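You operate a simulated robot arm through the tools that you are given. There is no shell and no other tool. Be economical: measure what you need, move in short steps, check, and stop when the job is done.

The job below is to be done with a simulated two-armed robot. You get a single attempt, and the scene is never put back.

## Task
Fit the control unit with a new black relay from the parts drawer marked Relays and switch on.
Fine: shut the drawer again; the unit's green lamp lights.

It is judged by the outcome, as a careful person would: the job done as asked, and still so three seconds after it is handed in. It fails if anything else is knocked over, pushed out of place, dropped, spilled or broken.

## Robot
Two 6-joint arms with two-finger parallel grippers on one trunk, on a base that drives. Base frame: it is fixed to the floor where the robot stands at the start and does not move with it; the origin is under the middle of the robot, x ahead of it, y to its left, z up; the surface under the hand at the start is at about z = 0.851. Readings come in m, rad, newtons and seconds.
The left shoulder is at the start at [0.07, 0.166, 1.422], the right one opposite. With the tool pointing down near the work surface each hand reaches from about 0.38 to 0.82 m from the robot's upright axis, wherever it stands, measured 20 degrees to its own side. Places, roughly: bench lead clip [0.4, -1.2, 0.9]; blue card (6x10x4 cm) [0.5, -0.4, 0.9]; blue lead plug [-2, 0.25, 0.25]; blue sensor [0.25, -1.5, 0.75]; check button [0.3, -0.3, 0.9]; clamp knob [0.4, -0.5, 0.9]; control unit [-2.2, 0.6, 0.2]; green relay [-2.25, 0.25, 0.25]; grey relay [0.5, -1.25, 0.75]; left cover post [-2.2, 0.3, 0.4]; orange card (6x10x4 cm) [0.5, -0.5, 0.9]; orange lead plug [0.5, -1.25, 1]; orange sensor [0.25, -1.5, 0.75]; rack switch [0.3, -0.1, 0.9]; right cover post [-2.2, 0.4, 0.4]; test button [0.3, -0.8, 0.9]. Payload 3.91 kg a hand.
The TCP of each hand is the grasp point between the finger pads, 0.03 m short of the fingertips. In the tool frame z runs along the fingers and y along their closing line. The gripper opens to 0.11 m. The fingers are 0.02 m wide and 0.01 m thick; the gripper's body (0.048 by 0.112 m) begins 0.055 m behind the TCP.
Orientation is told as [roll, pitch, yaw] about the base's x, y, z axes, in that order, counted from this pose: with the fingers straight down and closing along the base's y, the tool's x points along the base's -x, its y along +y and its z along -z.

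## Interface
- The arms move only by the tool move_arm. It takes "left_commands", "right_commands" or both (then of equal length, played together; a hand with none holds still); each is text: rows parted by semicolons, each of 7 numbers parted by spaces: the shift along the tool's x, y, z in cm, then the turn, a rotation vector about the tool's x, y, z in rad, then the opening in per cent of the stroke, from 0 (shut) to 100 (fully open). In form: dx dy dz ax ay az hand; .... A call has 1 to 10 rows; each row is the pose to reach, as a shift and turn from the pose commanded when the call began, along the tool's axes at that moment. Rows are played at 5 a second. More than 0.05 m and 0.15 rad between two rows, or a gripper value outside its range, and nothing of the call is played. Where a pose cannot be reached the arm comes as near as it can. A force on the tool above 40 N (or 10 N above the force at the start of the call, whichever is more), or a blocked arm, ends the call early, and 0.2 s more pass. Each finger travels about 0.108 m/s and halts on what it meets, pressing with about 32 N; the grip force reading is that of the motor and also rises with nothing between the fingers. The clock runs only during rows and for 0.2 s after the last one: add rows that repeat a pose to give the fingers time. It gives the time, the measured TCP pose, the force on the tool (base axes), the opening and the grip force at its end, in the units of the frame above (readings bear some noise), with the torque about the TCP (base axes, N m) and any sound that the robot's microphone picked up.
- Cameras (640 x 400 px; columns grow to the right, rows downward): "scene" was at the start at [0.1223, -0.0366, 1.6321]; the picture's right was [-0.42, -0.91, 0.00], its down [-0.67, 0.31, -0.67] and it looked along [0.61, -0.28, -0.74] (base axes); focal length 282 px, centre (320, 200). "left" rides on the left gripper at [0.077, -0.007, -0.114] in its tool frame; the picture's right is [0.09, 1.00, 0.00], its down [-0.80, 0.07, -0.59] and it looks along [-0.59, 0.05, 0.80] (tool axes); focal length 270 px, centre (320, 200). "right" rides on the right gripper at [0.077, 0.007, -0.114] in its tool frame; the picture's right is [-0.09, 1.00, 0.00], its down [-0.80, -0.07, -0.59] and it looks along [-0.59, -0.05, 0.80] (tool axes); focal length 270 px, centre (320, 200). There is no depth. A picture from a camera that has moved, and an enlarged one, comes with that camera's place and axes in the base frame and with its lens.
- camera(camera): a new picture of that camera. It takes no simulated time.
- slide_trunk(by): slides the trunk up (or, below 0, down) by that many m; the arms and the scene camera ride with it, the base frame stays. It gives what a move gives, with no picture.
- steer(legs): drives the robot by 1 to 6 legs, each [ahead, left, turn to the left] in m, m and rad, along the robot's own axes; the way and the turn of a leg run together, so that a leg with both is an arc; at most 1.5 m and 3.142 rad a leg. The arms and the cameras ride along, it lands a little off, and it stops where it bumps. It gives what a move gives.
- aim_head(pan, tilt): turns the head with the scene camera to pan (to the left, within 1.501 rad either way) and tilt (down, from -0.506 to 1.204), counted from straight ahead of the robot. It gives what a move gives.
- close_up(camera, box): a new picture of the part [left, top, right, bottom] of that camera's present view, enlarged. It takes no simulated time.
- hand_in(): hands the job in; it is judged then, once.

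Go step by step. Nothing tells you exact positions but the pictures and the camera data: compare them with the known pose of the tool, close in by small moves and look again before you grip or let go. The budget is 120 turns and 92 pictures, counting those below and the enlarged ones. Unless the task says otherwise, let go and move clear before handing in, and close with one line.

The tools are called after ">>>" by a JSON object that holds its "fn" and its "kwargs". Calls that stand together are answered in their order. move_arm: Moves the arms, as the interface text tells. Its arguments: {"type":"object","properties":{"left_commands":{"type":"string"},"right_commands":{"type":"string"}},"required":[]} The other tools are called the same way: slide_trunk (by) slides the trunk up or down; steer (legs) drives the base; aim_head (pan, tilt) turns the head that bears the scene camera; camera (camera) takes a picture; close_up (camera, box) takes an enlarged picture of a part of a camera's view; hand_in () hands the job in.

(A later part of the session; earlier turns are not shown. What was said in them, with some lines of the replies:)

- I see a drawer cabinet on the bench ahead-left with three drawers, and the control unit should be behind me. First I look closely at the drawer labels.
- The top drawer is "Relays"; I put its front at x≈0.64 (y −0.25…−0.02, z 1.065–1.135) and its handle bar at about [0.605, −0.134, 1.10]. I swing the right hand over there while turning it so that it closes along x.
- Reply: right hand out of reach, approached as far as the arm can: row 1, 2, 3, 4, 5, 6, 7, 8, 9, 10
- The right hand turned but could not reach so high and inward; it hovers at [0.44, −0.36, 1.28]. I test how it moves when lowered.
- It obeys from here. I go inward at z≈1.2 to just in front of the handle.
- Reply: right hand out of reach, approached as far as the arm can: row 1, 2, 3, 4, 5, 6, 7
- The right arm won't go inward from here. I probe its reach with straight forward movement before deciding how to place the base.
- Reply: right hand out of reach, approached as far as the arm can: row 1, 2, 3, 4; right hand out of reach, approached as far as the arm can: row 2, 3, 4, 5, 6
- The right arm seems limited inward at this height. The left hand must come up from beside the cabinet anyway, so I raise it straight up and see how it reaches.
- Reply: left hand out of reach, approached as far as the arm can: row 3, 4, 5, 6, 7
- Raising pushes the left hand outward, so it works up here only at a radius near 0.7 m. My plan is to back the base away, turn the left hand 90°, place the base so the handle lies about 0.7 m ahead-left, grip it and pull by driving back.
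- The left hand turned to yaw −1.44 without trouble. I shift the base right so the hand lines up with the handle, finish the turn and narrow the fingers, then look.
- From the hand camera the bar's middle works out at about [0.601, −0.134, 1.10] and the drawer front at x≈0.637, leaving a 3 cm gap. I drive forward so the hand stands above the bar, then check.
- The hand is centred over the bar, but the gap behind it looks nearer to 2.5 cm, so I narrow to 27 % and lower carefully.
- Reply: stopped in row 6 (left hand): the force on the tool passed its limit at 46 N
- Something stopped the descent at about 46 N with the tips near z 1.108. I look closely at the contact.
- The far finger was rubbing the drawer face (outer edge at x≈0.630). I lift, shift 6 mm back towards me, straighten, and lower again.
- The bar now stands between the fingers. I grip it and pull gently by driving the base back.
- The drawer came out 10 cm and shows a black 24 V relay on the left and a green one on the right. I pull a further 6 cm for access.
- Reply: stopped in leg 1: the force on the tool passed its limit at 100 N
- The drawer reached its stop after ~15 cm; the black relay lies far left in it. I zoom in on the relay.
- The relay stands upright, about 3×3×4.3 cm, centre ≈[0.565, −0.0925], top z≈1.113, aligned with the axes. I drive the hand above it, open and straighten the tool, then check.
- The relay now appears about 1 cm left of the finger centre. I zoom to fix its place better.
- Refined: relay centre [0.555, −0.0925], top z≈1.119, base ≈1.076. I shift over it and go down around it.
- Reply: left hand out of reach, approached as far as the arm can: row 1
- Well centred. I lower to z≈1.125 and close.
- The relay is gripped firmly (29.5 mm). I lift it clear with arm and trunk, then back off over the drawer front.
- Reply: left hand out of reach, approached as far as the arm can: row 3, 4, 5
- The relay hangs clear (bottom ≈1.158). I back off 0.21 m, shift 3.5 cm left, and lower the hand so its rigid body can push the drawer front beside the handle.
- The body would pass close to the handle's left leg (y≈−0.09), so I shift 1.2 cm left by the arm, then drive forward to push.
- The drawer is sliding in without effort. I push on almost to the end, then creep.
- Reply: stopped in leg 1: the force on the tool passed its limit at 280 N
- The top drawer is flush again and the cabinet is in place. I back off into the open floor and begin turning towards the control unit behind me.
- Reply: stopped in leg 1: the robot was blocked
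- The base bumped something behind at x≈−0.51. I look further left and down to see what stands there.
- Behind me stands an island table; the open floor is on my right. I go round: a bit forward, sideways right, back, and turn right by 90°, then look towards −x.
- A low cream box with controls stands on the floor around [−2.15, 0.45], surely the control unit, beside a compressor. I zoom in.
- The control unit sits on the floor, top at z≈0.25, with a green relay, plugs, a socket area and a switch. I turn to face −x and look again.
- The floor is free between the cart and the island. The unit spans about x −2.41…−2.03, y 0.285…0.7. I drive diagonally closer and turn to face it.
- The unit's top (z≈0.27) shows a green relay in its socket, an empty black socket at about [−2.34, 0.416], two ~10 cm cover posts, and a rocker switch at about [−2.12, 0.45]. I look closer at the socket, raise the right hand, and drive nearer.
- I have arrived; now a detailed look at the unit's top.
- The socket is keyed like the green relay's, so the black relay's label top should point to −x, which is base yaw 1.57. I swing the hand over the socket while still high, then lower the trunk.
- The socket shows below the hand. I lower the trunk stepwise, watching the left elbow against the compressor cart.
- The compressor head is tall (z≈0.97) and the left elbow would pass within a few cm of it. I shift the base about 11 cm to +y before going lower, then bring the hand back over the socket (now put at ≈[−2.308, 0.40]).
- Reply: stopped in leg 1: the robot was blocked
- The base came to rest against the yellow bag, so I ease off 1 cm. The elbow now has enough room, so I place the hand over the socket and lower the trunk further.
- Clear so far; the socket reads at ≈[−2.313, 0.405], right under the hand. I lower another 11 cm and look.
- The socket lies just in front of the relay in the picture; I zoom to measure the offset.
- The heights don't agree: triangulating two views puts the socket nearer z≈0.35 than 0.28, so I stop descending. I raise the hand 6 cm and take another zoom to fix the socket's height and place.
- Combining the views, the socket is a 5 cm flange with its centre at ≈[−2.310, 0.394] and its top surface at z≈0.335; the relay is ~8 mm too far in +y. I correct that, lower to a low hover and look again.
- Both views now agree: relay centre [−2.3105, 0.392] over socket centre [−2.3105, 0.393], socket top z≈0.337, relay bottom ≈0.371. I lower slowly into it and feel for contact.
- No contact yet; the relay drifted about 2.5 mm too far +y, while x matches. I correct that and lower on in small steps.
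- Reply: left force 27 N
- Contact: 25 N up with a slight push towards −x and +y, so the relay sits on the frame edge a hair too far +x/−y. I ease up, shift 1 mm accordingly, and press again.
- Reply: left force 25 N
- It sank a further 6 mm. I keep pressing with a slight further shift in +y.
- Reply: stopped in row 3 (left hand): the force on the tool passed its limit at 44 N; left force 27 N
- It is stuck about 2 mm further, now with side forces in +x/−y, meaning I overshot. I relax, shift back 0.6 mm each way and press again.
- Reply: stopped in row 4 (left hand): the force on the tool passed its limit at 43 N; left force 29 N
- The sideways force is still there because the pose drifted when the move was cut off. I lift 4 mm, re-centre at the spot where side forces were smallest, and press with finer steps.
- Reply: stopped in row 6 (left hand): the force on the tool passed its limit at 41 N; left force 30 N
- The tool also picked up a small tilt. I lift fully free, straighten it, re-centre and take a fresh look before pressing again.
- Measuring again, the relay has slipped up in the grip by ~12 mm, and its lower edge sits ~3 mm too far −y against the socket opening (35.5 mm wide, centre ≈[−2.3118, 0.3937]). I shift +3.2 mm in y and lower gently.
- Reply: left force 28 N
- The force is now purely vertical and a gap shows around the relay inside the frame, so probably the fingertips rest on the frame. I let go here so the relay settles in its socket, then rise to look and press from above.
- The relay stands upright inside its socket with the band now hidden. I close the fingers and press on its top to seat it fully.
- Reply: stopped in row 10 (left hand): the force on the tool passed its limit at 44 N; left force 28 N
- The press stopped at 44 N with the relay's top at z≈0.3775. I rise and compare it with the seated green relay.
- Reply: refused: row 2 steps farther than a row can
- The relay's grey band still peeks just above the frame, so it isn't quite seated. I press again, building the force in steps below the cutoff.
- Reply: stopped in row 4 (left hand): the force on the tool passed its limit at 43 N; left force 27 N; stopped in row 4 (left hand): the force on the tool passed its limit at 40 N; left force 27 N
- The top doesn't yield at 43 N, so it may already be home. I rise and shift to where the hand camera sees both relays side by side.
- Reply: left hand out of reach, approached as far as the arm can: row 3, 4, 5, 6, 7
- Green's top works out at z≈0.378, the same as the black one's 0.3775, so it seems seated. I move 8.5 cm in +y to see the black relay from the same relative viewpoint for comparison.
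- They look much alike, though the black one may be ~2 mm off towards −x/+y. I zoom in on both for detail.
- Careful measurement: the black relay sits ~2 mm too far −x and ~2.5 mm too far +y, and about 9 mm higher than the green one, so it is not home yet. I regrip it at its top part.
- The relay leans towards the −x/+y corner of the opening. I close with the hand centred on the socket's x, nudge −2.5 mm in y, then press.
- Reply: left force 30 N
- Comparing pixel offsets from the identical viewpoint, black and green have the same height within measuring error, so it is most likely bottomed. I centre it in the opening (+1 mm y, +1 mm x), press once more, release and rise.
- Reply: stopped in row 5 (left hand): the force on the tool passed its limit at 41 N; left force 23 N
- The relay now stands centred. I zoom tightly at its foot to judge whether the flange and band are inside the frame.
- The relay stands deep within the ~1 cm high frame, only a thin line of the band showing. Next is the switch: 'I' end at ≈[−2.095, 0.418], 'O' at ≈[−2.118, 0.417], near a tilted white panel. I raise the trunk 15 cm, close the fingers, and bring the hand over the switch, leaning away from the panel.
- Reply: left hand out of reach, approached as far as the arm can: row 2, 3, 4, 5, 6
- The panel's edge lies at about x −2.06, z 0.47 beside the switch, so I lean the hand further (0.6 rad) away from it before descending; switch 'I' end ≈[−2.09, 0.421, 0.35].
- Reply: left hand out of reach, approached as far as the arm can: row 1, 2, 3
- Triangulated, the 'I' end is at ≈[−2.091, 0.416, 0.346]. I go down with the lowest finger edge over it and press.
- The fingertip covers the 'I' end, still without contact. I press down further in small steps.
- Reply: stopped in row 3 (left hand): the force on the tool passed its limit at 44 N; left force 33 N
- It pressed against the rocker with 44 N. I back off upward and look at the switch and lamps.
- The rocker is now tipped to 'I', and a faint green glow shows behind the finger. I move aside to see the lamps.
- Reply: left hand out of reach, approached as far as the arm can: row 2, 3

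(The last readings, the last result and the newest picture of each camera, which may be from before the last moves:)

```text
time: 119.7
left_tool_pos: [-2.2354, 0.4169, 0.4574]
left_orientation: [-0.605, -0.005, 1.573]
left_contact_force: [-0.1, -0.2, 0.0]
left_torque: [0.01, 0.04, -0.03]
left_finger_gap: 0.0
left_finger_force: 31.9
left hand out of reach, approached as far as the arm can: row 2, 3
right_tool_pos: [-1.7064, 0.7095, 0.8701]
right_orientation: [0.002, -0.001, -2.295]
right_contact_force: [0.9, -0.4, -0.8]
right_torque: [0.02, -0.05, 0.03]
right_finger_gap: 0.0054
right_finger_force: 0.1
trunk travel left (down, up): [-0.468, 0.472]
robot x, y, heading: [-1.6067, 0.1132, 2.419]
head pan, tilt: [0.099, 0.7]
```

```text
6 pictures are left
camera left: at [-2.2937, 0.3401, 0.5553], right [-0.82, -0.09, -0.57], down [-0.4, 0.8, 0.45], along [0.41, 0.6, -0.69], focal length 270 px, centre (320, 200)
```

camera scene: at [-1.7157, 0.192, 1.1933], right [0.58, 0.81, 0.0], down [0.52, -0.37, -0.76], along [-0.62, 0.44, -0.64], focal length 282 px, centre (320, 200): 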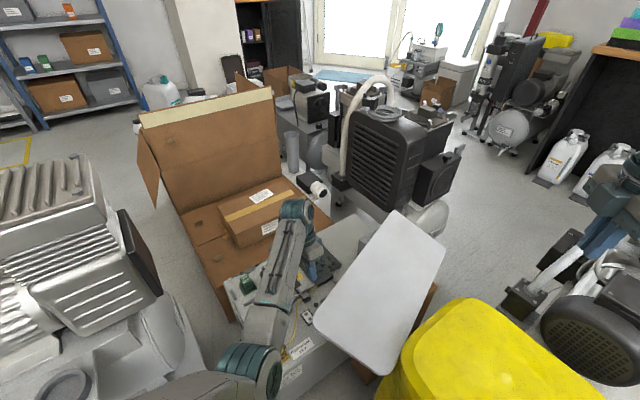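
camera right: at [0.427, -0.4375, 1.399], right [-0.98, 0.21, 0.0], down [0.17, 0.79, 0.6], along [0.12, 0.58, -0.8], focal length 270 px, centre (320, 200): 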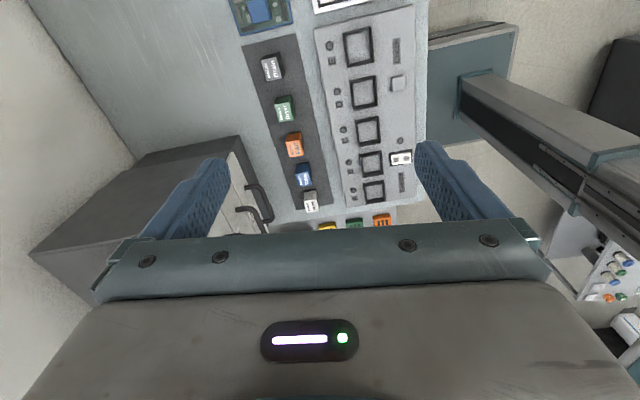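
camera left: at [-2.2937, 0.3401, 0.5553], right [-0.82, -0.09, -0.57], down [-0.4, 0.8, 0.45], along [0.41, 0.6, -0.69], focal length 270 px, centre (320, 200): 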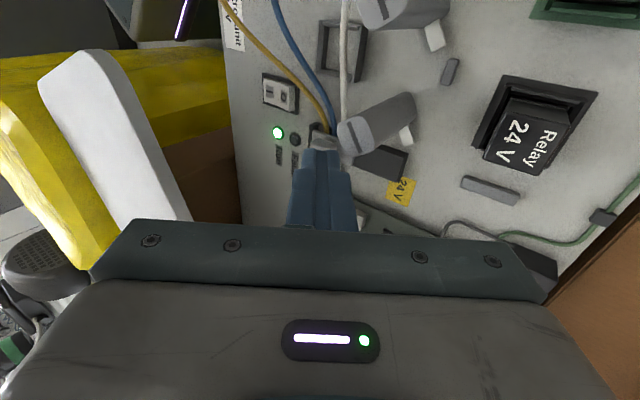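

The green lamp is lit and the relay sits in its socket. I raise the trunk to move the hand clear and take a last look.

>>> {"fn": "slide_trunk", "kwargs": {"by": 0.3}}

>>> {"fn": "camera", "kwargs": {"camera": "left"}}

>>> {"fn": "camera", "kwargs": {"camera": "scene"}}

```text
time: 122.7
left_tool_pos: [-2.2353, 0.4168, 0.7558]
left_orientation: [-0.605, -0.003, 1.573]
left_contact_force: [0.9, -0.3, 0.2]
left_torque: [-0.02, 0.02, 0.0]
left_finger_gap: 0.0
left_finger_force: 32.4
right_tool_pos: [-1.7051, 0.7102, 1.1682]
right_orientation: [0.001, -0.002, -2.292]
right_contact_force: [0.2, 1.4, -0.4]
right_torque: [0.02, 0.0, 0.0]
right_finger_gap: 0.0056
right_finger_force: 0.1
trunk travel left (down, up): [-0.768, 0.172]
robot x, y, heading: [-1.6086, 0.1153, 2.415]
head pan, tilt: [0.099, 0.7]
```

```text
5 pictures are left
camera left: at [-2.2935, 0.3401, 0.8548], right [-0.82, -0.09, -0.57], down [-0.4, 0.8, 0.45], along [0.41, 0.6, -0.69], focal length 270 px, centre (320, 200)
```

left: 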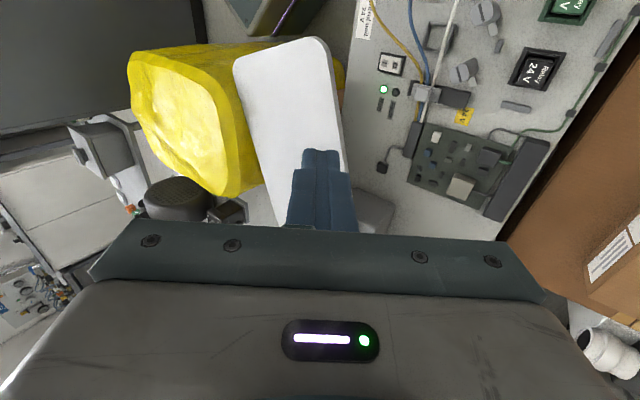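

```text
4 pictures are left
camera scene: at [-1.7152, 0.1924, 1.4933], right [0.58, 0.81, 0.0], down [0.52, -0.38, -0.76], along [-0.62, 0.44, -0.64], focal length 282 px, centre (320, 200)
```

scene: 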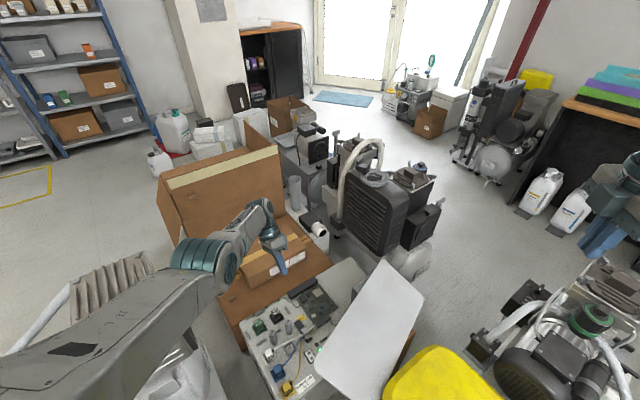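

The green lamp glows steadily, the relay is in place, the drawer is shut and both hands are clear. I hand the job in.

>>> {"fn": "hand_in", "kwargs": {}}

```text
The job is handed in.
```

The control unit now has the black relay from the Relays drawer, it is switched on with its green lamp lit, and the drawer is shut again.
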